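You operate a simulated robot arm through the tools that you are given. There is no shell and no other tool.

You run a simulated two-armed robot. Do the job below in one go: nothing can be reset, and whatever is moved stays where it is left.

JOB
Pick up the binder labelled "set-up" from the shelf five of the fixture rack with one hand, pass it to the other hand and put it on the shelf under the spare bench.

The check looks at the end state, three seconds after you hand in, the way a careful person would. Anything else that was tipped, shoved, dropped, spilled or broken makes it a failure.

ROBOT AND FRAMES
Two 7-joint arms with two-finger grippers on one trunk, on a base that moves. Base frame: it is fixed to the floor where the robot stands at the start and does not move with it; the origin is under the middle of the robot, x ahead of it, y to its left, z up. Units: cm, rad, N and s.
The left shoulder is at the start at [4.5, 16.5, 110.4], the right one opposite. Each reaches about 86.8 cm from its shoulder. Places, roughly: shelf under the spare bench [40, 100, 20]. Payload 2.45 kg a hand.
Tool frame (each hand has its own): the origin (TCP) lies between the finger pads and is the grasp point; the fingertips stand 2.6 cm ahead of it; z points along the fingers, y is the line along which they close. The gripper opens to 9.6 cm; its body begins 6.9 cm behind the TCP.
Orientation is that of the tool frame in the base frame, as a unit quaternion [x, y, z, w]. With the fingers straight down and closing along the base's y, the tool's x points along the base's -x, its y along +y and its z along -z.

CONTROLS
- The arms move only by the tool move_arm. It takes "left_commands", "right_commands" or both (then of equal length, played together; a hand with none holds still); each is a list that holds one entry, the list of rows, each a list of 7 numbers: the turn, a rotation vector about the tool's x, y, z in rad, then the shift along the tool's x, y, z in cm, then the gripper command, from -1 (shut) to 1 (fully open), values between in proportion. In form: [[[rx, ry, rz, dx, dy, dz, gripper], ...]]. A call has 1 to 20 rows; each row is the pose to reach, as a shift and turn from the pose commanded when the call began, along the tool's axes at that moment. Each row takes 0.2 s and may step no farther than 5 cm and 0.15 rad from the row before; otherwise, or with a gripper value out of range, the whole call is refused. A pose out of reach is approached as far as the arm can. The call stops where the force on the tool passes 40 N (or 10 N more than at its start, if that is more) or the arm is blocked; 0.2 s more then pass. Each finger travels about 11.99 cm/s and halts on what it meets, pressing with about 24 N; the grip force reading is that of the motor and also rises with nothing between the fingers. The clock runs only during rows and for 0.2 s after the last one: add rows that repeat a pose to give the fingers time. The reply holds the time, the measured pose of the TCP, the force on the tool along the base axes, the opening and the grip force, in the units named above and with some noise, with the torque about the TCP (base axes, N m) and any sound that the robot's microphone picked up, and new pictures: "views" is both (left out), scene, wrist or none (wrist: the cameras of the hands that moved).
- Cameras (640 x 400 px; columns grow to the right, rows downward): "scene" is now at [14.05, 1.46, 161.94]; the picture's right is [0.10, -0.99, 0.00], its down [-0.40, -0.04, -0.92] and it looks along [0.91, 0.09, -0.40] (base axes); focal length 214 px, centre (320, 200). "left" rides on the left gripper at [8.2, -0.3, -9.8] in its tool frame; the picture's right is [0.04, 1.00, 0.00], its down [-0.73, 0.03, -0.68] and it looks along [-0.68, 0.03, 0.73] (tool axes); focal length 256 px, centre (320, 200). "right" rides on the right gripper at [8.2, 0.3, -9.8] in its tool frame; the picture's right is [-0.04, 1.00, 0.00], its down [-0.73, -0.03, -0.68] and it looks along [-0.68, -0.03, 0.73] (tool axes); focal length 256 px, centre (320, 200). There is no depth. A picture from a camera that has moved, and an enlarged one, comes with that camera's place and axes in the base frame and with its lens.
- raise_lower(by): moves the trunk up (or, below 0, down) by that many cm; the arms and the scene camera ride with it, the base frame stays. It gives what a move gives, with no picture.
- steer(legs): drives the robot by 1 to 6 legs, each [ahead, left, turn to the left] in cm, cm and rad, along the robot's own axes; the way and the turn of a leg run together, so that a leg with both is an arc; at most 150 cm and 3.142 rad a leg. The arms and the cameras ride along, it lands a little off, and it stops where it bumps. It gives what a move gives, and a new picture of the scene camera.
- head_to(pan, tilt): turns the head with the scene camera to pan (to the left, within 2.094 rad either way) and tilt (down, from -0.506 to 1.204), counted from straight ahead of the robot (the tilt from the chest, where the trunk bows). It gives what a move gives, and a new picture of the scene camera.
- inspect(camera, box): a new picture of the part [left, top, right, bottom] of that camera's present view, enlarged. It takes no simulated time.
- job_done(): hands the job in; it is judged then, once.

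Nothing tells you exact positions but the pictures and the camera data. Unless the task says otherwise, let go and move clear before handing in.

The tools are called after "Emit:" by a JSON object that holds its "api" and its "payload". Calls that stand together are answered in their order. move_arm: Moves the arms, as the interface text tells. Its arguments: {"type":"object","properties":{"left_commands":{"type":"array","items":{"type":"array","items":{"type":"array","items":{"type":"number"}}}},"right_commands":{"type":"array","items":{"type":"array","items":{"type":"array","items":{"type":"number"}}}},"views":{"type":"string","enum":["both","scene","wrist","none"]}},"required":[]} The other tools are called the same way: raise_lower (by) moves the trunk up or down; steer (legs) drives the base; head_to (pan, tilt) turns the head that bears the scene camera; inspect (camera, box) takes an enlarged picture of a part of a camera's view; job_done () hands the job in.

At the start:

```text
t: 0.0
left_tool_pos: [39.0, 48.41, 99.8]
left_tool_rot: [0.0, 1.0, 0.0, -0.001]
left_ft_force: [0.0, 0.0, 0.1]
left_wrist_torque: [0.02, 0.0, -0.02]
left_gripper_width: 9.57
left_grip_force: 0.1
right_tool_pos: [31.21, 3.11, 99.85]
right_tool_rot: [0.0, 1.0, -0.001, -0.001]
right_ft_force: [-0.3, 0.2, 0.4]
right_wrist_torque: [0.0, 0.01, 0.02]
right_gripper_width: 9.6
right_grip_force: 0.0
trunk travel left (down, up): [-27.5, 29.2]
robot x, y, heading: [-0.08, -0.27, -0.001]
head pan, tilt (commanded): [0.103, 0.41]
```

scene: 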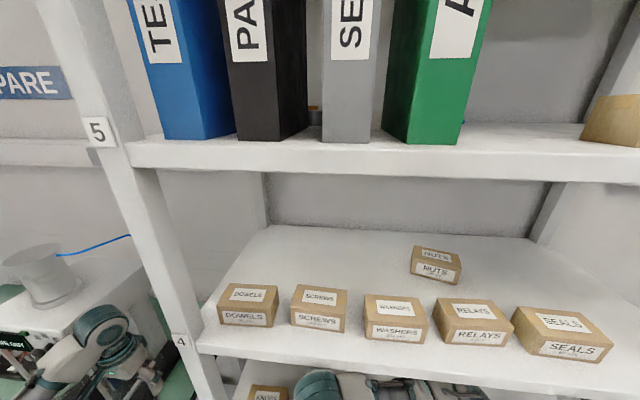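
right: 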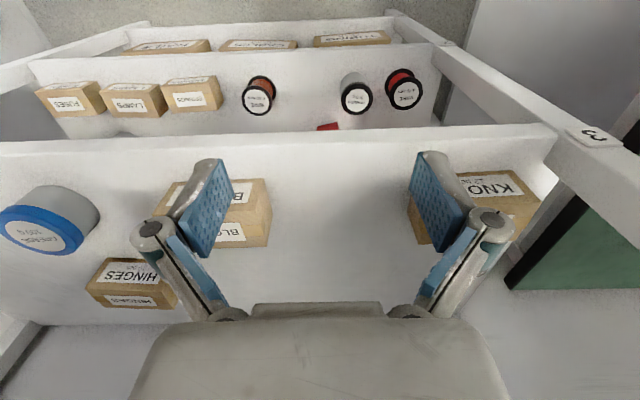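
left: 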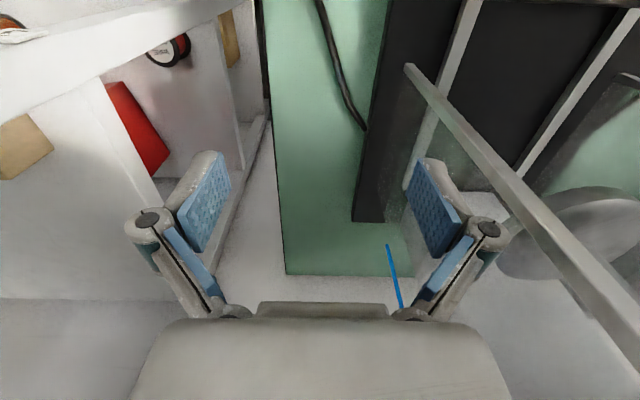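

I see shelf five with four binders (blue TE.., black PA.., grey SE.., green A..), and shelf four with boxes below. I'll look around with the head to read the labels and find the spare bench before moving anything.

Emit:
{"api": "head_to", "payload": {"pan": 0.1, "tilt": 0.0}}

Emit:
{"api": "head_to", "payload": {"pan": 1.2, "tilt": 0.5}}

Emit:
{"api": "head_to", "payload": {"pan": 1.2, "tilt": 1.0}}

Emit:
{"api": "head_to", "payload": {"pan": -0.7, "tilt": 0.2}}

```text
t: 0.9
left_tool_pos: [38.71, 48.32, 100.11]
left_tool_rot: [0.0, 1.0, 0.0, 0.001]
left_ft_force: [0.3, 0.1, -0.1]
left_wrist_torque: [0.02, 0.04, 0.01]
left_gripper_width: 9.59
left_grip_force: 0.0
right_tool_pos: [30.97, 3.01, 99.98]
right_tool_rot: [0.0, 1.0, 0.001, 0.001]
right_ft_force: [-0.3, 0.4, 0.2]
right_wrist_torque: [0.03, -0.01, -0.01]
right_gripper_width: 9.63
right_grip_force: 0.1
trunk travel left (down, up): [-27.5, 29.2]
robot x, y, heading: [-0.25, -0.1, 0.002]
head pan, tilt (commanded): [0.099, 0.0]
camera scene: at [13.82, 1.4, 165.73], right [0.1, -1.0, 0.0], down [0.0, 0.0, -1.0], along [0.99, 0.1, 0.0], focal length 214 px, centre (320, 200)
```

scene: 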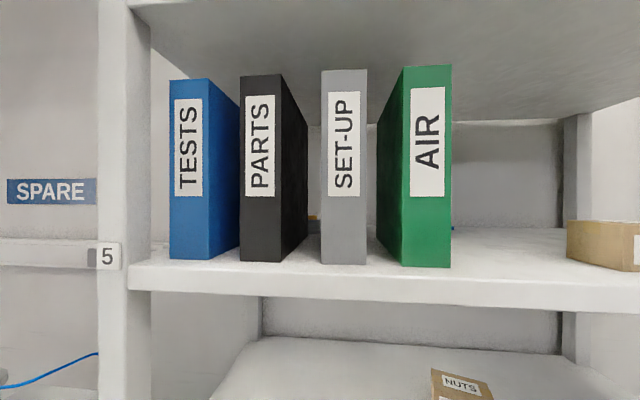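

```text
t: 2.2
left_tool_pos: [38.58, 48.33, 100.05]
left_tool_rot: [-0.001, 1.0, 0.001, 0.001]
left_ft_force: [0.1, -0.7, -0.2]
left_wrist_torque: [0.01, -0.01, -0.01]
left_gripper_width: 9.58
left_grip_force: 0.0
right_tool_pos: [30.79, 3.05, 100.01]
right_tool_rot: [0.0, 1.0, 0.001, 0.001]
right_ft_force: [0.3, 0.3, 0.1]
right_wrist_torque: [-0.02, 0.02, -0.01]
right_gripper_width: 9.62
right_grip_force: 0.0
trunk travel left (down, up): [-27.5, 29.2]
robot x, y, heading: [-0.17, 0.12, -0.0]
head pan, tilt (commanded): [1.201, 0.499]
camera scene: at [8.14, 8.98, 161.12], right [0.93, -0.36, 0.0], down [-0.18, -0.45, -0.88], along [0.32, 0.82, -0.48], focal length 214 px, centre (320, 200)
```

scene: 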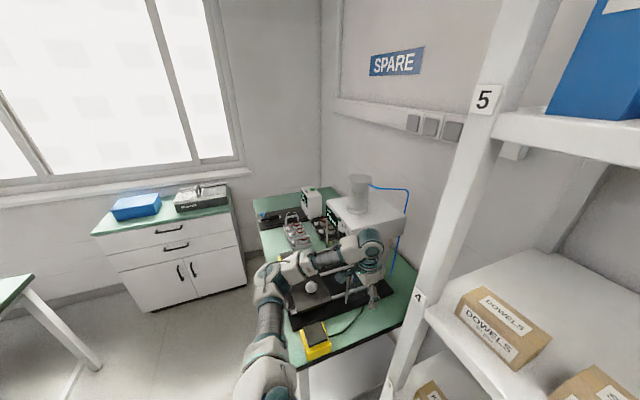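

```text
t: 3.1
left_tool_pos: [38.79, 48.22, 100.13]
left_tool_rot: [-0.001, 1.0, 0.001, 0.001]
left_ft_force: [0.1, 0.3, 0.5]
left_wrist_torque: [-0.02, 0.02, -0.01]
left_gripper_width: 9.6
left_grip_force: 0.0
right_tool_pos: [30.9, 3.01, 99.98]
right_tool_rot: [0.0, 1.0, 0.001, 0.001]
right_ft_force: [-0.4, -0.9, 0.5]
right_wrist_torque: [0.02, 0.01, -0.05]
right_gripper_width: 9.6
right_grip_force: 0.0
trunk travel left (down, up): [-27.5, 29.2]
robot x, y, heading: [-0.3, -0.05, -0.001]
head pan, tilt (commanded): [1.201, 1.0]
camera scene: at [7.35, 6.99, 157.02], right [0.93, -0.36, 0.0], down [-0.31, -0.79, -0.54], along [0.19, 0.5, -0.84], focal length 214 px, centre (320, 200)
```

scene: 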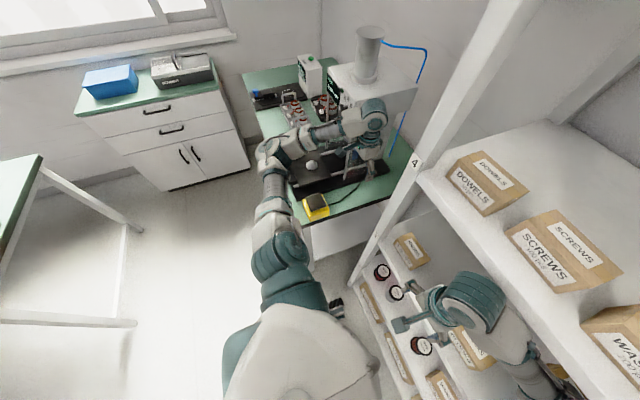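

```text
t: 5.0
left_tool_pos: [38.74, 48.24, 100.04]
left_tool_rot: [0.0, 1.0, 0.0, 0.0]
left_ft_force: [-0.3, 0.5, 0.5]
left_wrist_torque: [-0.02, 0.01, 0.0]
left_gripper_width: 9.62
left_grip_force: 0.0
right_tool_pos: [30.96, 2.94, 100.06]
right_tool_rot: [0.0, 1.0, 0.001, 0.001]
right_ft_force: [-0.4, -0.2, -0.3]
right_wrist_torque: [-0.04, -0.04, 0.03]
right_gripper_width: 9.61
right_grip_force: 0.1
trunk travel left (down, up): [-27.5, 29.2]
robot x, y, heading: [0.42, 0.2, -0.001]
head pan, tilt (commanded): [-0.7, 0.201]
camera scene: at [11.99, -5.5, 163.91], right [-0.64, -0.77, 0.0], down [-0.16, 0.13, -0.98], along [0.75, -0.63, -0.2], focal length 214 px, centre (320, 200)
```

scene: 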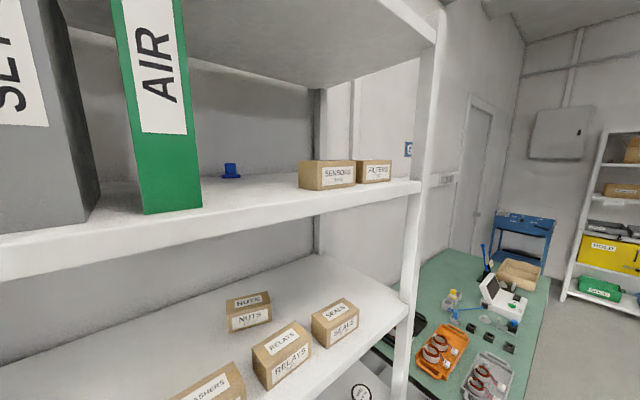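

The set-up binder is the grey one, third from the left on shelf five, spine toward me. Now I'll look at the rack front, my hands' clearance and the spare bench's lower shelf.

Emit:
{"api": "head_to", "payload": {"pan": 0.0, "tilt": 1.0}}

Emit:
{"api": "head_to", "payload": {"pan": 1.6, "tilt": 0.9}}

Emit:
{"api": "head_to", "payload": {"pan": 0.7, "tilt": 0.9}}

Emit:
{"api": "head_to", "payload": {"pan": 2.05, "tilt": 0.5}}

Emit:
{"api": "head_to", "payload": {"pan": -2.05, "tilt": 0.5}}

```text
t: 6.1
left_tool_pos: [38.72, 48.27, 100.06]
left_tool_rot: [0.0, 1.0, 0.001, 0.0]
left_ft_force: [0.5, -0.2, 0.7]
left_wrist_torque: [0.02, -0.03, -0.03]
left_gripper_width: 9.58
left_grip_force: 0.1
right_tool_pos: [30.87, 3.03, 99.91]
right_tool_rot: [0.0, 1.0, 0.001, 0.001]
right_ft_force: [1.1, -0.7, -0.3]
right_wrist_torque: [0.02, 0.02, 0.01]
right_gripper_width: 9.6
right_grip_force: 0.1
trunk travel left (down, up): [-27.5, 29.2]
robot x, y, heading: [-0.09, 0.18, 0.002]
head pan, tilt (commanded): [0.0, 1.0]
camera scene: at [11.8, 0.48, 157.03], right [0.0, -1.0, 0.0], down [-0.84, 0.0, -0.54], along [0.54, 0.0, -0.84], focal length 214 px, centre (320, 200)
```

scene: 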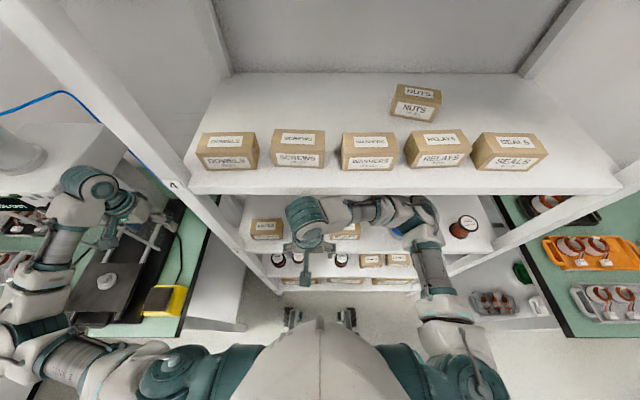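

```text
t: 7.8
left_tool_pos: [38.65, 48.34, 100.17]
left_tool_rot: [0.0, 1.0, 0.001, 0.0]
left_ft_force: [-0.9, -0.7, 0.4]
left_wrist_torque: [0.01, 0.03, 0.0]
left_gripper_width: 9.6
left_grip_force: 0.0
right_tool_pos: [30.97, 3.0, 99.95]
right_tool_rot: [0.001, 1.0, 0.001, 0.0]
right_ft_force: [-0.7, -0.1, -0.6]
right_wrist_torque: [0.03, -0.01, -0.01]
right_gripper_width: 9.61
right_grip_force: 0.0
trunk travel left (down, up): [-27.5, 29.2]
robot x, y, heading: [-0.05, -0.24, 0.007]
head pan, tilt (commanded): [1.6, 0.901]
camera scene: at [4.61, 8.04, 157.74], right [1.0, 0.03, 0.0], down [0.02, -0.79, -0.62], along [-0.02, 0.62, -0.79], focal length 214 px, centre (320, 200)
```

scene: 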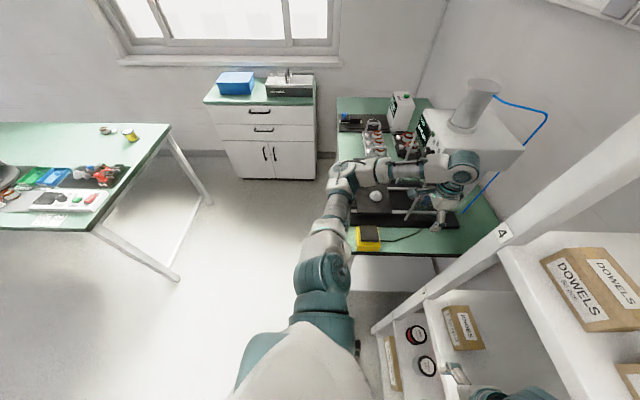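

```text
t: 9.0
left_tool_pos: [38.83, 48.22, 100.05]
left_tool_rot: [0.0, 1.0, 0.0, 0.0]
left_ft_force: [0.3, 0.3, 0.3]
left_wrist_torque: [0.02, 0.01, 0.02]
left_gripper_width: 9.63
left_grip_force: 0.0
right_tool_pos: [30.83, 2.94, 99.96]
right_tool_rot: [-0.001, 1.0, 0.001, 0.001]
right_ft_force: [0.1, 0.1, -0.3]
right_wrist_torque: [0.01, -0.01, 0.02]
right_gripper_width: 9.59
right_grip_force: 0.0
trunk travel left (down, up): [-27.5, 29.2]
robot x, y, heading: [0.13, -0.3, 0.001]
head pan, tilt (commanded): [0.7, 0.901]
camera scene: at [10.6, 5.36, 157.73], right [0.64, -0.76, 0.0], down [-0.6, -0.51, -0.62], along [0.47, 0.4, -0.79], focal length 214 px, centre (320, 200)
```

scene: 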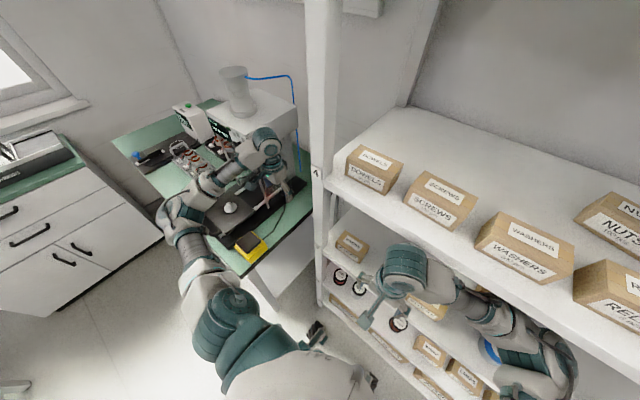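

```text
t: 10.5
left_tool_pos: [38.71, 48.32, 100.03]
left_tool_rot: [0.001, 1.0, 0.0, 0.001]
left_ft_force: [-0.1, -0.4, -0.1]
left_wrist_torque: [-0.01, 0.01, 0.02]
left_gripper_width: 9.59
left_grip_force: 0.2
right_tool_pos: [31.03, 2.99, 100.04]
right_tool_rot: [0.0, 1.0, 0.0, 0.001]
right_ft_force: [-0.6, 0.0, -0.7]
right_wrist_torque: [-0.03, -0.02, 0.02]
right_gripper_width: 9.58
right_grip_force: 0.1
trunk travel left (down, up): [-27.5, 29.2]
robot x, y, heading: [0.36, 0.04, 0.002]
head pan, tilt (commanded): [2.051, 0.499]
camera scene: at [0.64, 8.58, 161.14], right [0.89, 0.46, 0.0], down [0.22, -0.43, -0.88], along [-0.41, 0.78, -0.48], focal length 214 px, centre (320, 200)
```

scene: 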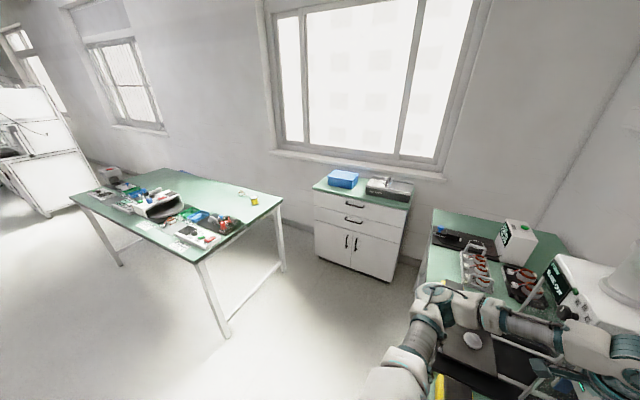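

```text
t: 13.8
left_tool_pos: [38.7, 48.24, 99.95]
left_tool_rot: [0.0, 1.0, 0.001, 0.0]
left_ft_force: [-1.0, -0.4, 0.4]
left_wrist_torque: [-0.03, 0.01, -0.01]
left_gripper_width: 9.62
left_grip_force: 0.0
right_tool_pos: [31.03, 3.09, 99.96]
right_tool_rot: [0.0, 1.0, 0.001, 0.001]
right_ft_force: [0.6, 0.6, 0.3]
right_wrist_torque: [-0.02, 0.0, -0.01]
right_gripper_width: 9.56
right_grip_force: 0.0
trunk travel left (down, up): [-27.5, 29.2]
robot x, y, heading: [-0.27, -0.18, -0.0]
head pan, tilt (commanded): [-2.051, 0.499]
camera scene: at [0.64, -7.59, 161.19], right [-0.89, 0.46, 0.0], down [0.22, 0.42, -0.88], along [-0.41, -0.78, -0.47], focal length 214 px, centre (320, 200)
```

scene: 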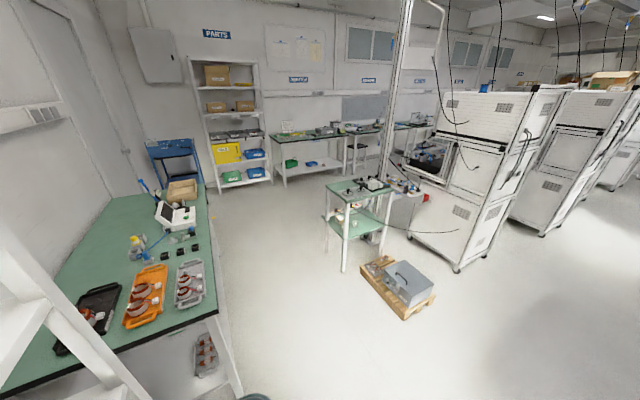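

The robot stands close in front of the rack with the left arm over the spare bench's machine. I'll look closer at the surroundings of the left hand before any driving.

Emit:
{"api": "head_to", "payload": {"pan": 0.9, "tilt": 0.8}}

Emit:
{"api": "inspect", "payload": {"camera": "scene", "box": [160, 50, 400, 320]}}

Emit:
{"api": "inspect", "payload": {"camera": "left", "box": [0, 0, 640, 400]}}

Emit:
{"api": "inspect", "payload": {"camera": "right", "box": [0, 0, 640, 400]}}

```text
t: 16.4
left_tool_pos: [38.78, 48.29, 100.0]
left_tool_rot: [0.0, 1.0, 0.0, 0.0]
left_ft_force: [0.3, 0.2, 0.1]
left_wrist_torque: [0.0, 0.0, 0.03]
left_gripper_width: 9.59
left_grip_force: 0.0
right_tool_pos: [30.94, 2.99, 99.93]
right_tool_rot: [0.001, 1.0, 0.001, 0.001]
right_ft_force: [-0.3, 1.1, 0.9]
right_wrist_torque: [0.01, -0.01, 0.0]
right_gripper_width: 9.57
right_grip_force: 0.0
trunk travel left (down, up): [-27.5, 29.2]
robot x, y, heading: [0.08, 0.0, -0.006]
head pan, tilt (commanded): [0.901, 0.799]
camera scene: at [9.85, 6.82, 158.52], right [0.78, -0.62, 0.0], down [-0.45, -0.56, -0.69], along [0.43, 0.54, -0.72], focal length 214 px, centre (320, 200)
```

scene: 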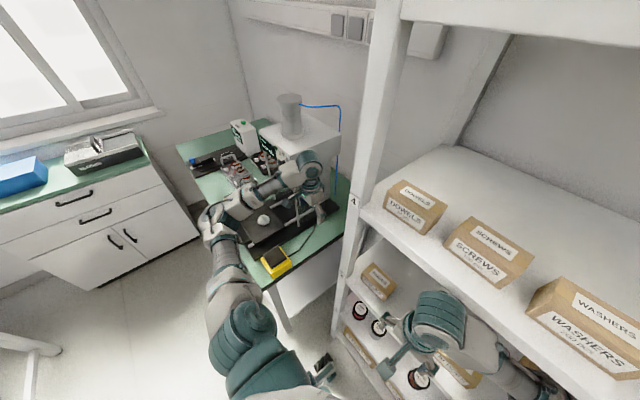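

```text
1.48 times, centred on (280, 185) of scene
camera zoom: at [9.85, 6.82, 158.52], right [0.78, -0.62, 0.0], down [-0.45, -0.56, -0.69], along [0.43, 0.54, -0.72], focal length 318 px, centre (379, 222)
```

zoom: 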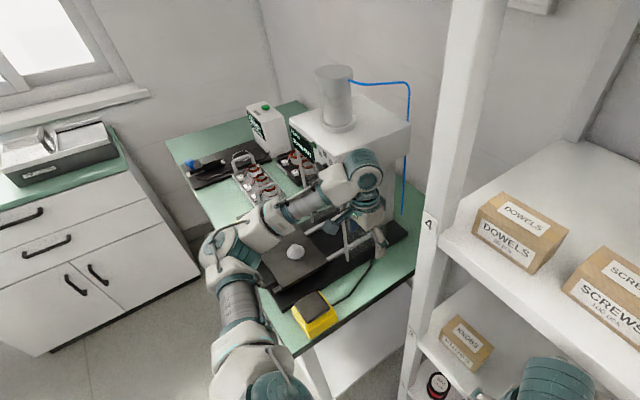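

```text
1.00 times, centred on (320, 200) of left (not enlarged: the box is as wide or as high as the picture)
camera zoom: at [30.61, 47.9, 109.93], right [-0.04, 1.0, 0.0], down [0.73, 0.03, 0.68], along [0.68, 0.03, -0.73], focal length 256 px, centre (320, 200)
```

zoom: 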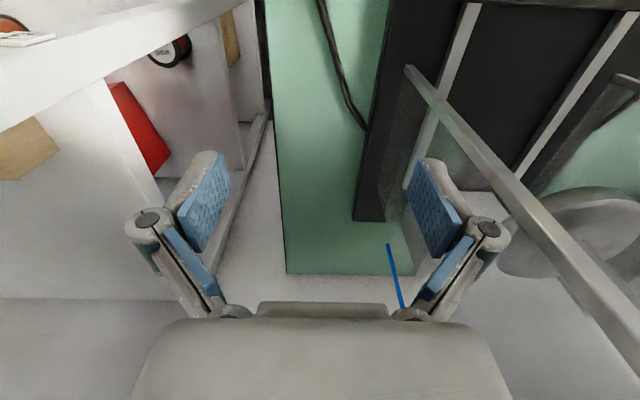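

```text
1.00 times, centred on (320, 200) of right (not enlarged: the box is as wide or as high as the picture)
camera zoom: at [22.72, 3.3, 109.73], right [0.04, 1.0, 0.0], down [0.73, -0.03, 0.68], along [0.68, -0.03, -0.73], focal length 256 px, centre (320, 200)
```

zoom: 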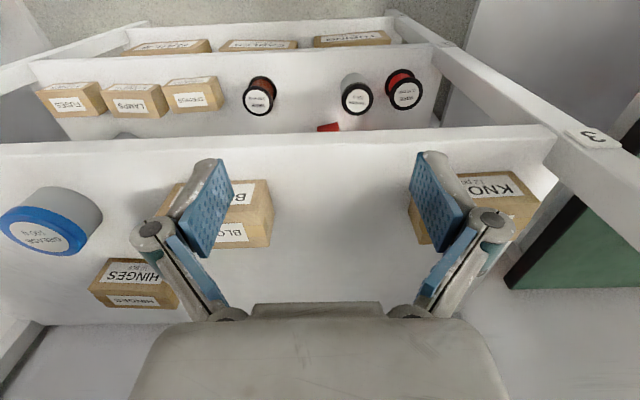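

I take the rack front to be at about x = 41 cm with the grey binder at about [42, 1, 158] (bottom of its spine), 6 cm wide and 24 cm high. I'll back off 25 cm to get clear of rack and bench, then look from other heights to fix the positions.

Emit:
{"api": "steer", "payload": {"legs": [[-25, 0, 0]]}}

Emit:
{"api": "head_to", "payload": {"pan": 0.0, "tilt": 0.1}}

Emit:
{"api": "head_to", "payload": {"pan": 0.8, "tilt": 0.8}}

```text
t: 18.2
left_tool_pos: [13.95, 48.26, 100.01]
left_tool_rot: [0.0, 1.0, 0.001, 0.0]
left_ft_force: [-0.6, 0.2, 0.7]
left_wrist_torque: [0.04, 0.01, 0.0]
left_gripper_width: 9.61
left_grip_force: 0.0
right_tool_pos: [6.14, 3.0, 99.83]
right_tool_rot: [0.001, 1.0, 0.001, 0.0]
right_ft_force: [-0.2, -0.2, -0.2]
right_wrist_torque: [0.02, -0.01, -0.01]
right_gripper_width: 9.62
right_grip_force: 0.0
trunk travel left (down, up): [-27.5, 29.2]
robot x, y, heading: [-24.86, -0.18, -0.001]
head pan, tilt (commanded): [0.901, 0.799]
camera scene: at [-14.94, 6.77, 158.52], right [0.78, -0.62, 0.0], down [-0.45, -0.56, -0.69], along [0.43, 0.54, -0.72], focal length 214 px, centre (320, 200)
```

scene: 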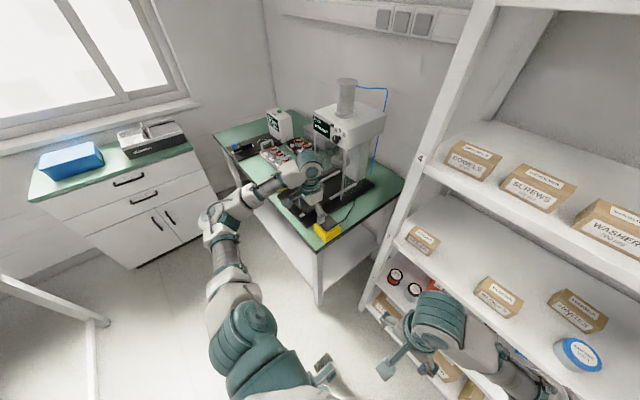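

```text
t: 19.4
left_tool_pos: [13.65, 47.99, 100.26]
left_tool_rot: [0.001, 1.0, 0.002, 0.003]
left_ft_force: [0.3, 0.3, 0.0]
left_wrist_torque: [0.03, 0.01, 0.02]
left_gripper_width: 9.63
left_grip_force: 0.0
right_tool_pos: [5.81, 2.78, 100.08]
right_tool_rot: [0.001, 1.0, 0.002, 0.003]
right_ft_force: [-0.2, -0.1, 0.6]
right_wrist_torque: [0.02, 0.01, 0.02]
right_gripper_width: 9.59
right_grip_force: 0.1
trunk travel left (down, up): [-27.5, 29.2]
robot x, y, heading: [-24.84, 0.06, -0.0]
head pan, tilt (commanded): [0.0, 0.099]
camera scene: at [-10.79, 0.49, 164.83], right [0.0, -1.0, 0.0], down [-0.1, 0.0, -0.99], along [0.99, 0.0, -0.1], focal length 214 px, centre (320, 200)
```

scene: 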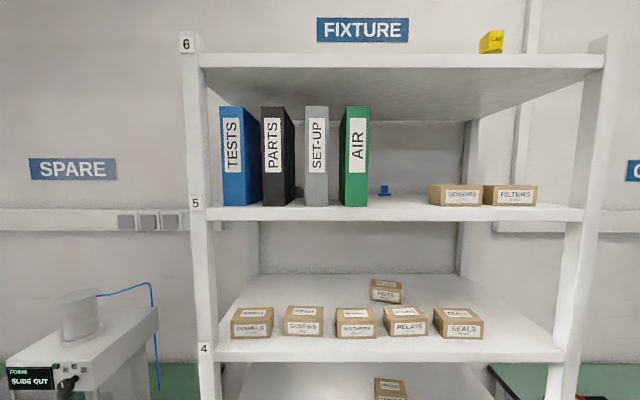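

```text
t: 20.5
left_tool_pos: [13.79, 48.01, 100.38]
left_tool_rot: [0.001, 1.0, 0.002, 0.003]
left_ft_force: [-0.4, -1.1, -0.5]
left_wrist_torque: [-0.03, -0.01, 0.02]
left_gripper_width: 9.61
left_grip_force: 0.0
right_tool_pos: [5.75, 2.84, 100.08]
right_tool_rot: [0.001, 1.0, 0.002, 0.003]
right_ft_force: [0.2, 0.4, 0.3]
right_wrist_torque: [-0.01, 0.02, -0.03]
right_gripper_width: 9.59
right_grip_force: 0.0
trunk travel left (down, up): [-27.5, 29.2]
robot x, y, heading: [-24.98, -0.02, -0.002]
head pan, tilt (commanded): [0.799, 0.799]
camera scene: at [-14.35, 6.27, 158.53], right [0.71, -0.7, 0.0], down [-0.5, -0.51, -0.69], along [0.49, 0.5, -0.72], focal length 214 px, centre (320, 200)
```

scene: 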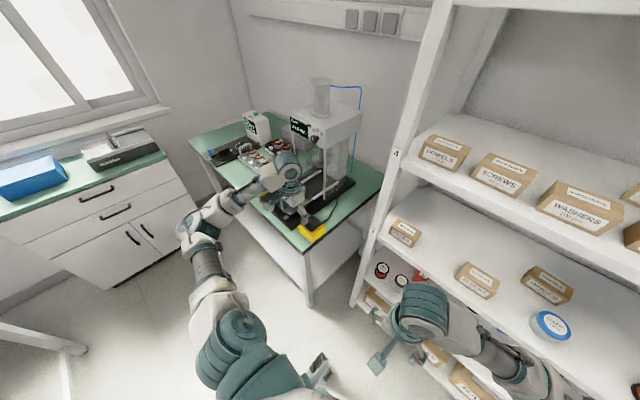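

The whole rack is visible now. I'll zoom on the binders to triangulate.

Emit:
{"api": "head_to", "payload": {"pan": 0.0, "tilt": 0.0}}

Emit:
{"api": "inspect", "payload": {"camera": "scene", "box": [200, 60, 420, 200]}}

```text
t: 21.7
left_tool_pos: [13.78, 47.97, 100.34]
left_tool_rot: [0.001, 1.0, 0.001, 0.002]
left_ft_force: [-0.7, 0.1, 0.6]
left_wrist_torque: [-0.01, 0.03, -0.01]
left_gripper_width: 9.63
left_grip_force: 0.0
right_tool_pos: [5.87, 2.8, 100.02]
right_tool_rot: [0.001, 1.0, 0.002, 0.003]
right_ft_force: [-1.1, -0.6, 0.6]
right_wrist_torque: [-0.01, -0.03, 0.04]
right_gripper_width: 9.59
right_grip_force: 0.1
trunk travel left (down, up): [-27.5, 29.2]
robot x, y, heading: [-24.68, -0.08, 0.006]
head pan, tilt (commanded): [0.0, 0.0]
camera scene: at [-10.96, 0.51, 165.73], right [0.0, -1.0, 0.0], down [0.0, 0.0, -1.0], along [1.0, 0.0, 0.0], focal length 214 px, centre (320, 200)
```

scene: 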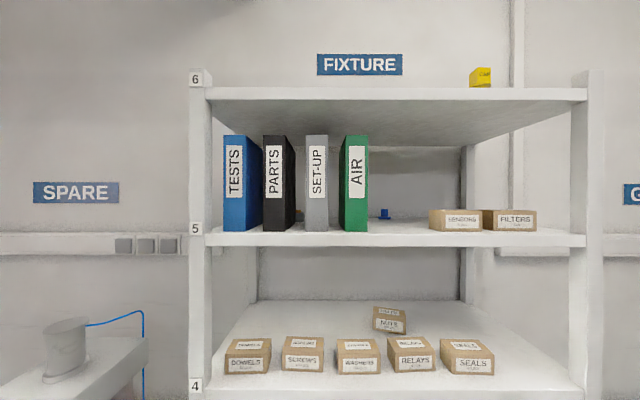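

```text
2.86 times, centred on (310, 130) of scene
camera zoom: at [-10.96, 0.51, 165.73], right [0.0, -1.0, 0.0], down [0.0, 0.0, -1.0], along [1.0, 0.0, 0.0], focal length 613 px, centre (349, 400)
```

zoom: 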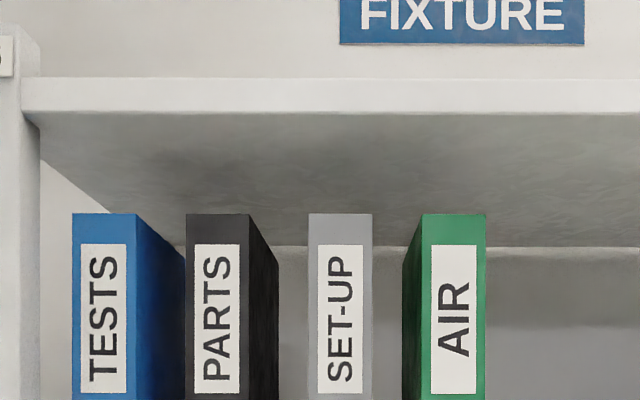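

From two distances I get the grey binder's spine at x≈38.3, y from -1.3 to 3.7, z from 158.5 to 180.6, about 4 to 5 cm clear of the black and green neighbours. I'll raise the trunk and then bring the right hand level, pointing forward.

Emit:
{"api": "raise_lower", "payload": {"by": 28}}

Emit:
{"api": "move_arm", "payload": {"right_commands": [[[0, -0.14, 0, 0, 0, -4, 0.3], [0, -0.28, 0, 0, 0, -8, 0.3], [0, -0.42, 0, 0, 0, -12, 0.3], [0, -0.56, 0, 0, 0, -16, 0.3], [0, -0.7, 0, 0, 0, -20, 0.3], [0, -0.84, 0, 0, 0, -24, 0.3], [0, -0.98, 0, 0, 0, -28, 0.3], [0, -1.12, 0, -1, 0, -31, 0.3], [0, -1.26, 0, -2, 0, -34, 0.3], [0, -1.4, 0, -3, 0, -37, 0.3], [0, -1.5708, 0, -4, 0, -40, 0.3], [0, -1.5708, 0, -4, 0, -40, 0.3]]], "views": "both"}}

```text
t: 24.5
left_tool_pos: [13.75, 48.08, 128.25]
left_tool_rot: [0.001, 1.0, 0.002, 0.002]
left_ft_force: [-0.2, -0.1, -0.1]
left_wrist_torque: [0.03, 0.01, 0.01]
left_gripper_width: 9.63
left_grip_force: 0.1
right_tool_pos: [5.83, 2.82, 128.05]
right_tool_rot: [0.001, 1.0, 0.002, 0.002]
right_ft_force: [0.3, -0.2, -0.7]
right_wrist_torque: [0.02, -0.01, 0.0]
right_gripper_width: 9.59
right_grip_force: 0.0
trunk travel left (down, up): [-55.5, 1.2]
robot x, y, heading: [-24.96, 0.03, -0.003]
head pan, tilt (commanded): [0.0, 0.0]
```

```text
refused: row 11 steps farther than a row can; nothing moved
```

The trunk is up; the arm row was refused because its last turn step was too large. I'll send it again with even steps.

Emit:
{"api": "move_arm", "payload": {"right_commands": [[[0, -0.13, 0, 0, 0, -3.5, 0.3], [0, -0.26, 0, 0, 0, -7, 0.3], [0, -0.39, 0, 0, 0, -10.5, 0.3], [0, -0.52, 0, 0, 0, -14, 0.3], [0, -0.65, 0, 0, 0, -17.5, 0.3], [0, -0.78, 0, 0, 0, -21, 0.3], [0, -0.91, 0, 0, 0, -24.5, 0.3], [0, -1.04, 0, -1, 0, -28, 0.3], [0, -1.17, 0, -2, 0, -31.5, 0.3], [0, -1.3, 0, -3, 0, -35, 0.3], [0, -1.44, 0, -4, 0, -38.5, 0.3], [0, -1.5708, 0, -5, 0, -41, 0.3], [0, -1.5708, 0, -5, 0, -41, 0.3]]], "views": "both"}}

```text
t: 27.3
left_tool_pos: [13.62, 48.03, 128.31]
left_tool_rot: [0.0, 1.0, 0.001, 0.002]
left_ft_force: [-0.3, 0.2, 0.1]
left_wrist_torque: [-0.01, 0.0, 0.01]
left_gripper_width: 9.61
left_grip_force: 0.1
right_tool_pos: [10.53, 2.59, 169.15]
right_tool_rot: [0.002, 0.705, -0.001, 0.709]
right_ft_force: [-1.2, 0.3, -0.3]
right_wrist_torque: [-0.01, 0.03, 0.01]
right_gripper_width: 6.24
right_grip_force: 0.0
trunk travel left (down, up): [-55.5, 1.2]
robot x, y, heading: [-25.04, 0.07, -0.007]
head pan, tilt (commanded): [0.0, 0.0]
camera scene: at [-17.34, 0.57, 193.77], right [0.0, -1.0, 0.0], down [0.0, 0.0, -1.0], along [1.0, 0.0, 0.0], focal length 214 px, centre (320, 200)
camera right: at [0.8, 2.96, 160.93], right [0.0, 1.0, 0.04], down [-0.68, -0.03, 0.73], along [0.73, -0.03, 0.68], focal length 256 px, centre (320, 200)
```

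scene: 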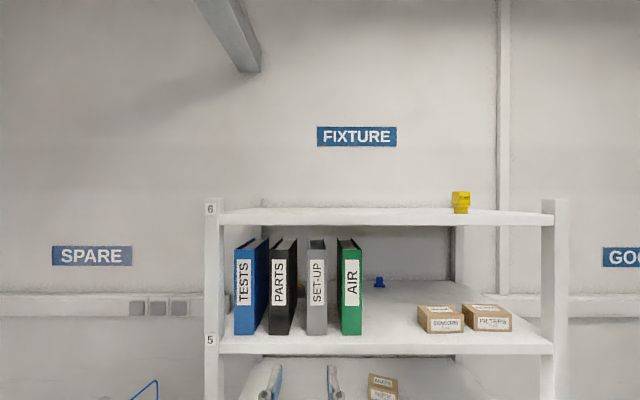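
right: 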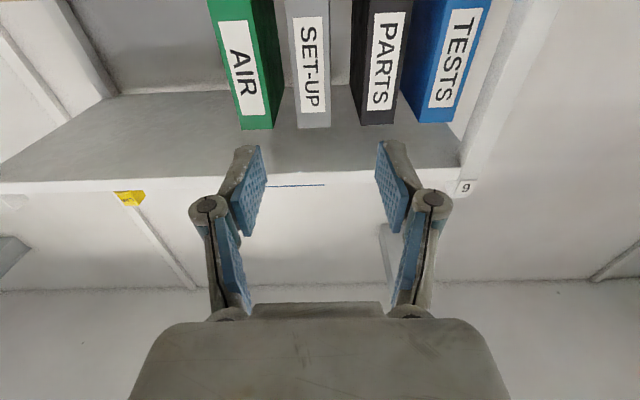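

The right hand is level at [10.5, 2.6, 169], gripper at 6.2 cm. I'll zoom on the binder tops to check their depth and yaw.

Emit:
{"api": "inspect", "payload": {"camera": "scene", "box": [225, 225, 385, 345]}}

Emit:
{"api": "inspect", "payload": {"camera": "right", "box": [180, 0, 500, 250]}}

```text
3.33 times, centred on (305, 285) of scene
camera zoom: at [-17.34, 0.57, 193.77], right [0.0, -1.0, 0.0], down [0.0, 0.0, -1.0], along [1.0, 0.0, 0.0], focal length 715 px, centre (370, -83)
```

zoom: 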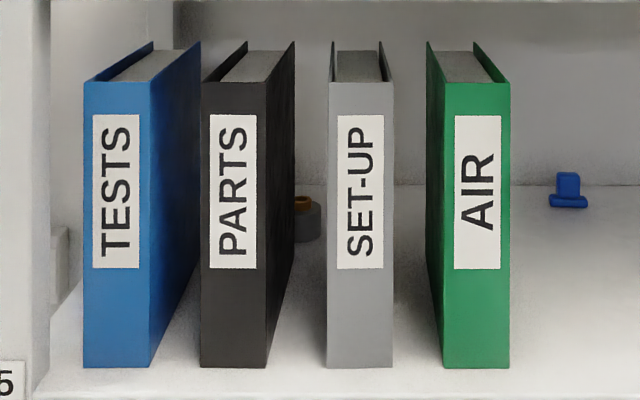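

```text
1.60 times, centred on (340, 125) of right
camera zoom: at [0.8, 2.96, 160.93], right [0.0, 1.0, 0.04], down [-0.68, -0.03, 0.73], along [0.73, -0.03, 0.68], focal length 410 px, centre (288, 320)
```

zoom: 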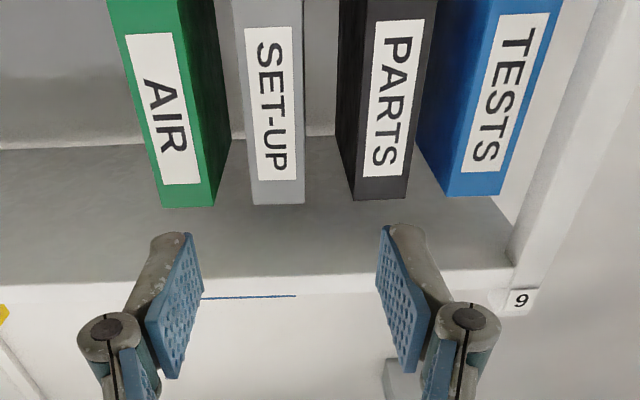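

The grey binder is about 18 cm deep and yawed a touch (rear about 0.9 cm to the left). I'll bring the right hand to a pre-grasp in front of its spine, with that yaw, and check the alignment.

Emit:
{"api": "move_arm", "payload": {"right_commands": [[[-0.01, 0, 0, 0.2, -0.3, 4, 0.3], [-0.02, 0, 0, 0.5, -0.7, 8, 0.3], [-0.03, 0, 0, 0.8, -1.1, 12, 0.3], [-0.04, 0, 0, 1.1, -1.5, 16, 0.3], [-0.045, 0, 0, 1.1, -1.64, 19, 0.3], [-0.045, 0, 0, 1.1, -1.64, 21, 0.3], [-0.045, 0, 0, 1.1, -1.64, 21, 0.3]]], "views": "both"}}

Emit:
{"api": "inspect", "payload": {"camera": "right", "box": [180, 0, 500, 250]}}

Emit:
{"api": "inspect", "payload": {"camera": "scene", "box": [225, 225, 385, 345]}}

```text
t: 28.9
left_tool_pos: [13.62, 48.04, 128.35]
left_tool_rot: [0.002, 1.0, 0.002, 0.003]
left_ft_force: [0.2, -0.1, 0.1]
left_wrist_torque: [-0.01, 0.03, 0.01]
left_gripper_width: 9.6
left_grip_force: 0.0
right_tool_pos: [31.65, 1.05, 168.18]
right_tool_rot: [-0.015, 0.705, 0.017, 0.709]
right_ft_force: [-0.5, 0.0, 0.0]
right_wrist_torque: [-0.04, -0.01, -0.01]
right_gripper_width: 6.24
right_grip_force: 0.0
trunk travel left (down, up): [-55.5, 1.2]
robot x, y, heading: [-24.85, -0.09, -0.002]
head pan, tilt (commanded): [0.0, 0.0]
camera scene: at [-17.31, 0.64, 193.78], right [0.0, -1.0, 0.0], down [0.0, 0.0, -1.0], along [1.0, 0.0, 0.0], focal length 214 px, centre (320, 200)
camera right: at [21.72, 0.89, 159.93], right [-0.04, 1.0, 0.04], down [-0.68, -0.06, 0.73], along [0.73, 0.0, 0.68], focal length 256 px, centre (320, 200)
```

scene: 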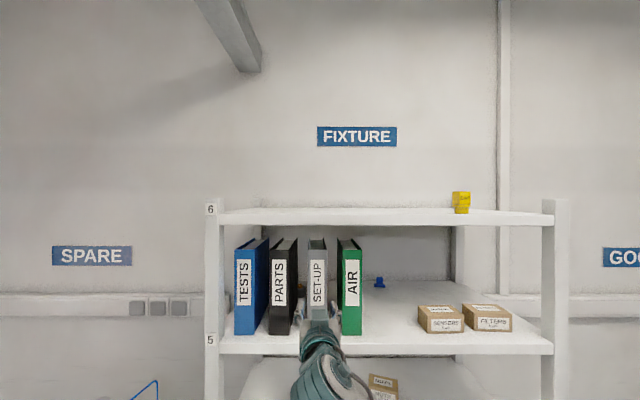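
right: 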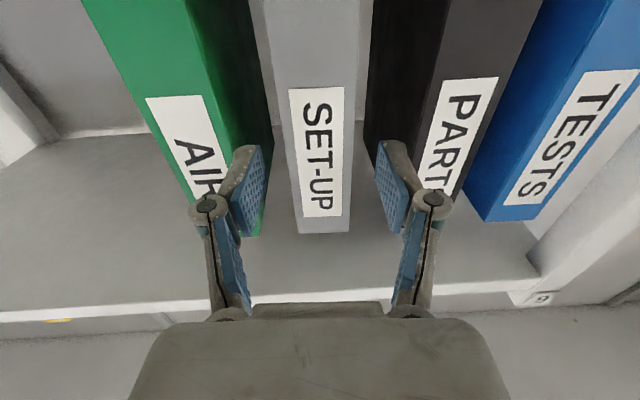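

```text
1.60 times, centred on (340, 125) of right
camera zoom: at [21.72, 0.89, 159.93], right [-0.04, 1.0, 0.04], down [-0.68, -0.06, 0.73], along [0.73, 0.0, 0.68], focal length 410 px, centre (288, 320)
```

zoom: 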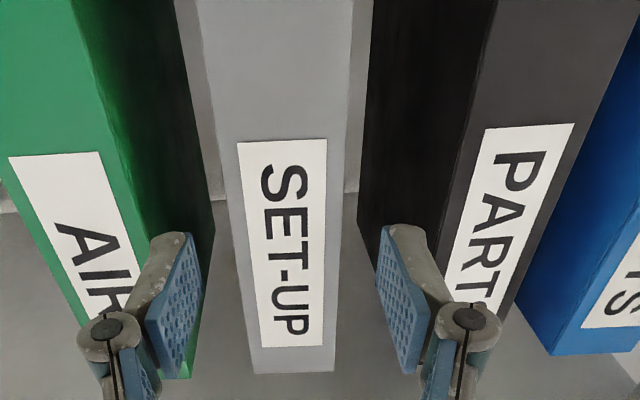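

```text
3.33 times, centred on (305, 285) of scene
camera zoom: at [-17.31, 0.64, 193.78], right [0.0, -1.0, 0.0], down [0.0, 0.0, -1.0], along [1.0, 0.0, 0.0], focal length 715 px, centre (370, -83)
```

zoom: 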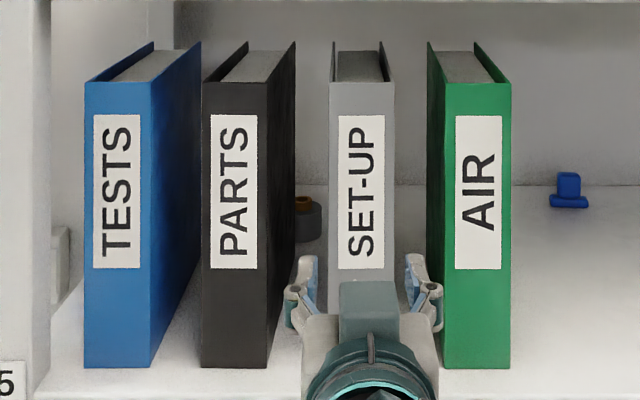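

The hand is centred on the spine to within about 1 mm, and the open knuckles are about ±5.3 cm, so they fit between the neighbours with roughly 1 cm to spare on the green side. I'll rise to z≈172 so the wrist camera clears the shelf, then enter partway and check.

Emit:
{"api": "move_arm", "payload": {"right_commands": [[[0, 0, 0, -1.9, 0, 0, 0.3], [0, 0, 0, -3.8, -0.12, 0, 0.3], [0, 0, 0, -3.8, -0.12, 2, 0.3], [0, 0, 0, -3.8, -0.12, 4, 0.3], [0, 0, 0, -3.8, -0.12, 5.5, 0.3], [0, 0, 0, -3.8, -0.12, 7, 0.3], [0, 0, 0, -3.8, -0.12, 7, 0.3]]], "views": "both"}}

Emit:
{"api": "inspect", "payload": {"camera": "scene", "box": [225, 225, 385, 345]}}

```text
t: 30.5
left_tool_pos: [13.8, 47.98, 128.19]
left_tool_rot: [0.001, 1.0, 0.002, 0.002]
left_ft_force: [0.2, -0.4, -0.3]
left_wrist_torque: [0.04, 0.01, 0.02]
left_gripper_width: 9.62
left_grip_force: 0.0
right_tool_pos: [38.81, 1.05, 171.83]
right_tool_rot: [-0.013, 0.705, 0.015, 0.709]
right_ft_force: [-0.5, 0.1, 0.4]
right_wrist_torque: [0.03, -0.03, 0.05]
right_gripper_width: 6.23
right_grip_force: 0.0
trunk travel left (down, up): [-55.5, 1.2]
robot x, y, heading: [-25.01, 0.04, 0.001]
head pan, tilt (commanded): [0.0, 0.0]
camera scene: at [-17.11, 0.66, 193.76], right [0.0, -1.0, 0.0], down [0.0, 0.0, -1.0], along [1.0, 0.0, 0.0], focal length 214 px, centre (320, 200)
camera right: at [28.84, 1.09, 163.66], right [-0.04, 1.0, 0.04], down [-0.68, -0.06, 0.73], along [0.73, 0.0, 0.68], focal length 256 px, centre (320, 200)
```

scene: 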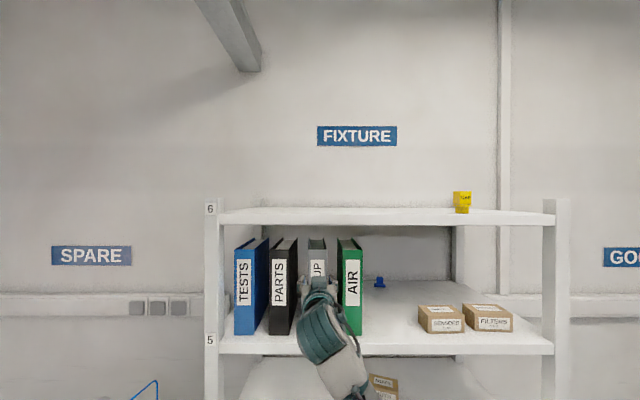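
right: 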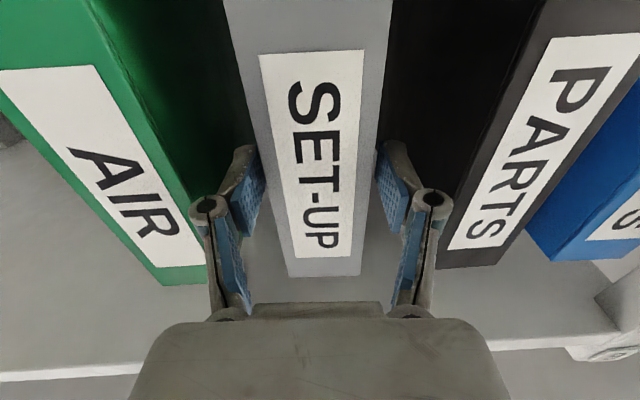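

```text
3.33 times, centred on (305, 285) of scene
camera zoom: at [-17.11, 0.66, 193.76], right [0.0, -1.0, 0.0], down [0.0, 0.0, -1.0], along [1.0, 0.0, 0.0], focal length 715 px, centre (370, -83)
```

zoom: 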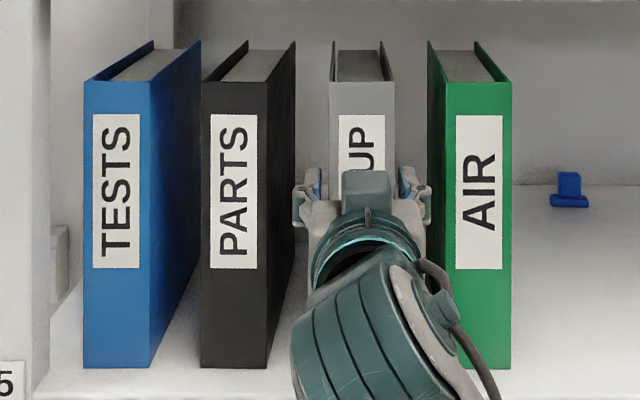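

The fingers straddle the spine evenly and the neighbours are untouched. I'll go 4.7 cm deeper in small steps.

Emit:
{"api": "move_arm", "payload": {"right_commands": [[[0, 0, 0, 0, 0, 1.2, 0.3], [0, 0, 0, 0, 0, 2.4, 0.3], [0, 0, 0, 0, 0, 3.6, 0.3], [0, 0, 0, 0, 0, 4.6, 0.3], [0, 0, 0, 0, 0, 4.6, 0.3]]], "views": "both"}}

Emit:
{"api": "inspect", "payload": {"camera": "scene", "box": [225, 225, 385, 345]}}

```text
t: 31.7
left_tool_pos: [13.87, 48.03, 128.28]
left_tool_rot: [0.002, 1.0, 0.002, 0.002]
left_ft_force: [0.5, 0.4, -0.6]
left_wrist_torque: [-0.01, 0.02, 0.01]
left_gripper_width: 9.63
left_grip_force: 0.1
right_tool_pos: [43.32, 1.44, 171.91]
right_tool_rot: [-0.015, 0.705, 0.017, 0.708]
right_ft_force: [0.0, 0.3, 0.3]
right_wrist_torque: [-0.03, 0.03, 0.02]
right_gripper_width: 6.22
right_grip_force: 0.1
trunk travel left (down, up): [-55.5, 1.2]
robot x, y, heading: [-24.65, 0.0, -0.004]
head pan, tilt (commanded): [0.0, 0.0]
camera scene: at [-17.13, 0.67, 193.76], right [0.0, -1.0, 0.0], down [0.0, 0.0, -1.0], along [1.0, 0.0, 0.0], focal length 214 px, centre (320, 200)
camera right: at [33.44, 1.29, 163.71], right [-0.04, 1.0, 0.04], down [-0.68, -0.06, 0.73], along [0.73, 0.0, 0.68], focal length 256 px, centre (320, 200)
```

scene: 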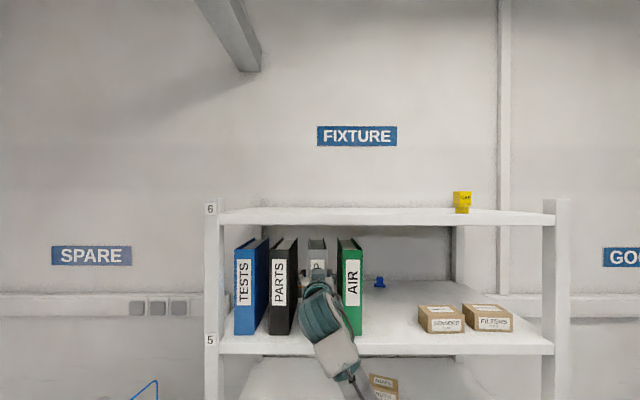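
right: 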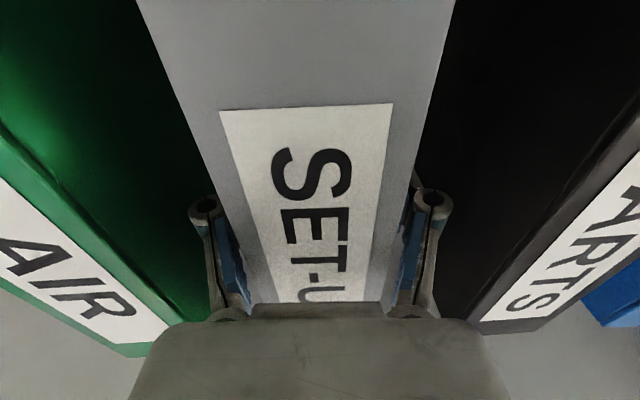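

```text
3.33 times, centred on (305, 285) of scene
camera zoom: at [-17.13, 0.67, 193.76], right [0.0, -1.0, 0.0], down [0.0, 0.0, -1.0], along [1.0, 0.0, 0.0], focal length 715 px, centre (370, -83)
```

zoom: 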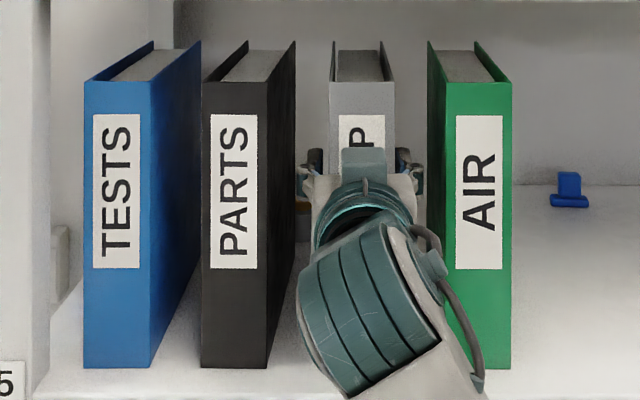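

Fingers are 5 cm down both sides with no contact force. I'll close the grip now.

Emit:
{"api": "move_arm", "payload": {"right_commands": [[[0, 0, 0, 0, 0, 0, 0], [0, 0, 0, 0, 0, 0, -0.5], [0, 0, 0, 0, 0, 0, -1], [0, 0, 0, 0, 0, 0, -1], [0, 0, 0, 0, 0, 0, -1]]], "views": "wrist"}}

```text
t: 32.9
left_tool_pos: [13.77, 48.02, 128.21]
left_tool_rot: [0.0, 1.0, 0.001, 0.002]
left_ft_force: [0.3, 0.6, 0.0]
left_wrist_torque: [-0.01, 0.0, -0.03]
left_gripper_width: 9.6
left_grip_force: 0.1
right_tool_pos: [43.29, 1.37, 171.98]
right_tool_rot: [-0.015, 0.706, 0.016, 0.708]
right_ft_force: [-0.1, -1.7, 0.2]
right_wrist_torque: [-0.16, 0.16, -0.15]
right_gripper_width: 5.18
right_grip_force: 24.4
trunk travel left (down, up): [-55.5, 1.2]
robot x, y, heading: [-24.5, -0.13, -0.004]
head pan, tilt (commanded): [0.0, 0.0]
camera right: at [33.41, 1.25, 163.73], right [-0.04, 1.0, 0.04], down [-0.68, -0.06, 0.73], along [0.73, 0.0, 0.68], focal length 256 px, centre (320, 200)
```

right: 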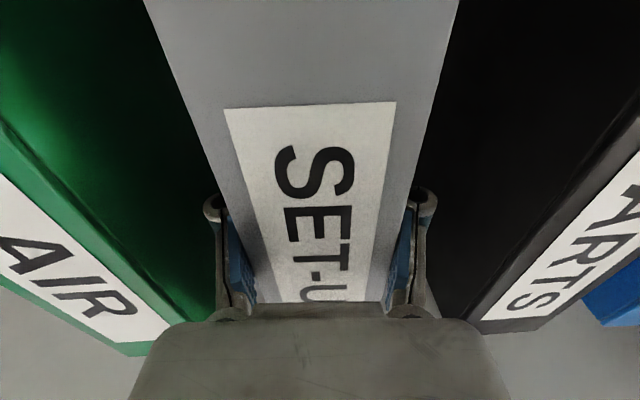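

Gripped at 5.2 cm with 24 N. I'll lift 2 cm, keeping well under shelf six, and check the weight and any droop.

Emit:
{"api": "move_arm", "payload": {"right_commands": [[[0, 0, 0, -0.5, 0, 0, -1], [0, 0, 0, -1.0, 0, 0, -1], [0, 0, 0, -1.5, 0, 0, -1], [0, 0, 0, -2.0, 0, 0, -1], [0, 0, 0, -2.0, 0, 0, -1]]], "views": "both"}}

Emit:
{"api": "inspect", "payload": {"camera": "scene", "box": [225, 205, 385, 345]}}

```text
t: 34.1
left_tool_pos: [13.89, 47.98, 128.19]
left_tool_rot: [0.001, 1.0, 0.001, 0.002]
left_ft_force: [0.7, 0.3, 0.0]
left_wrist_torque: [-0.02, 0.0, 0.0]
left_gripper_width: 9.61
left_grip_force: 0.0
right_tool_pos: [43.43, 1.52, 173.95]
right_tool_rot: [-0.014, 0.705, 0.017, 0.709]
right_ft_force: [-0.1, 0.0, -6.4]
right_wrist_torque: [-0.01, 0.26, 0.0]
right_gripper_width: 5.18
right_grip_force: 23.4
trunk travel left (down, up): [-55.5, 1.2]
robot x, y, heading: [-24.75, -0.19, -0.001]
head pan, tilt (commanded): [0.0, 0.0]
camera scene: at [-16.93, 0.69, 193.75], right [0.0, -1.0, 0.0], down [0.0, 0.0, -1.0], along [1.0, 0.0, 0.0], focal length 214 px, centre (320, 200)
camera right: at [33.55, 1.28, 165.69], right [-0.04, 1.0, 0.04], down [-0.68, -0.06, 0.73], along [0.73, 0.0, 0.68], focal length 256 px, centre (320, 200)
```

scene: 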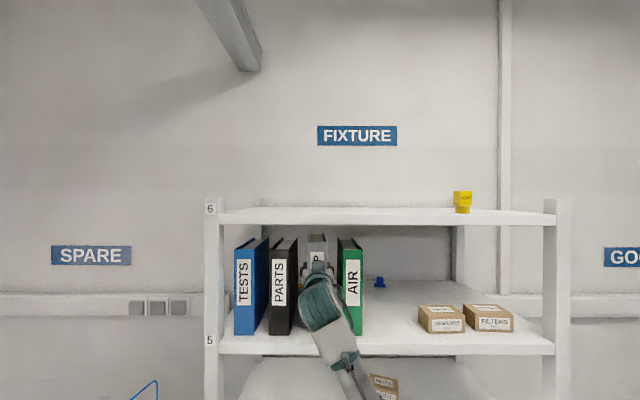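
right: 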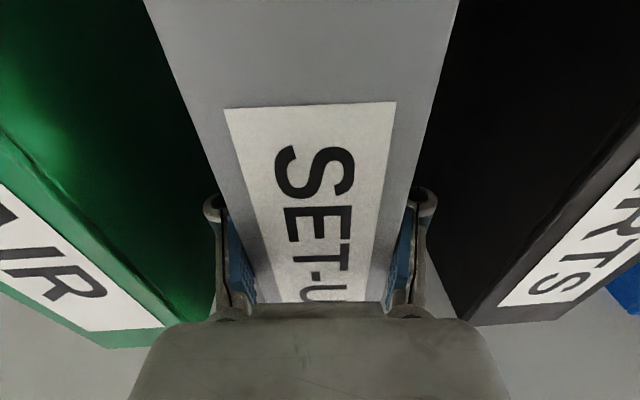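

```text
2.86 times, centred on (305, 275) of scene
camera zoom: at [-16.93, 0.69, 193.75], right [0.0, -1.0, 0.0], down [0.0, 0.0, -1.0], along [1.0, 0.0, 0.0], focal length 613 px, centre (363, -14)
```

zoom: 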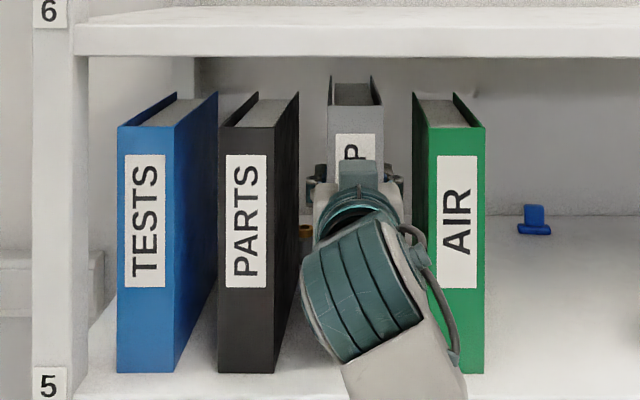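

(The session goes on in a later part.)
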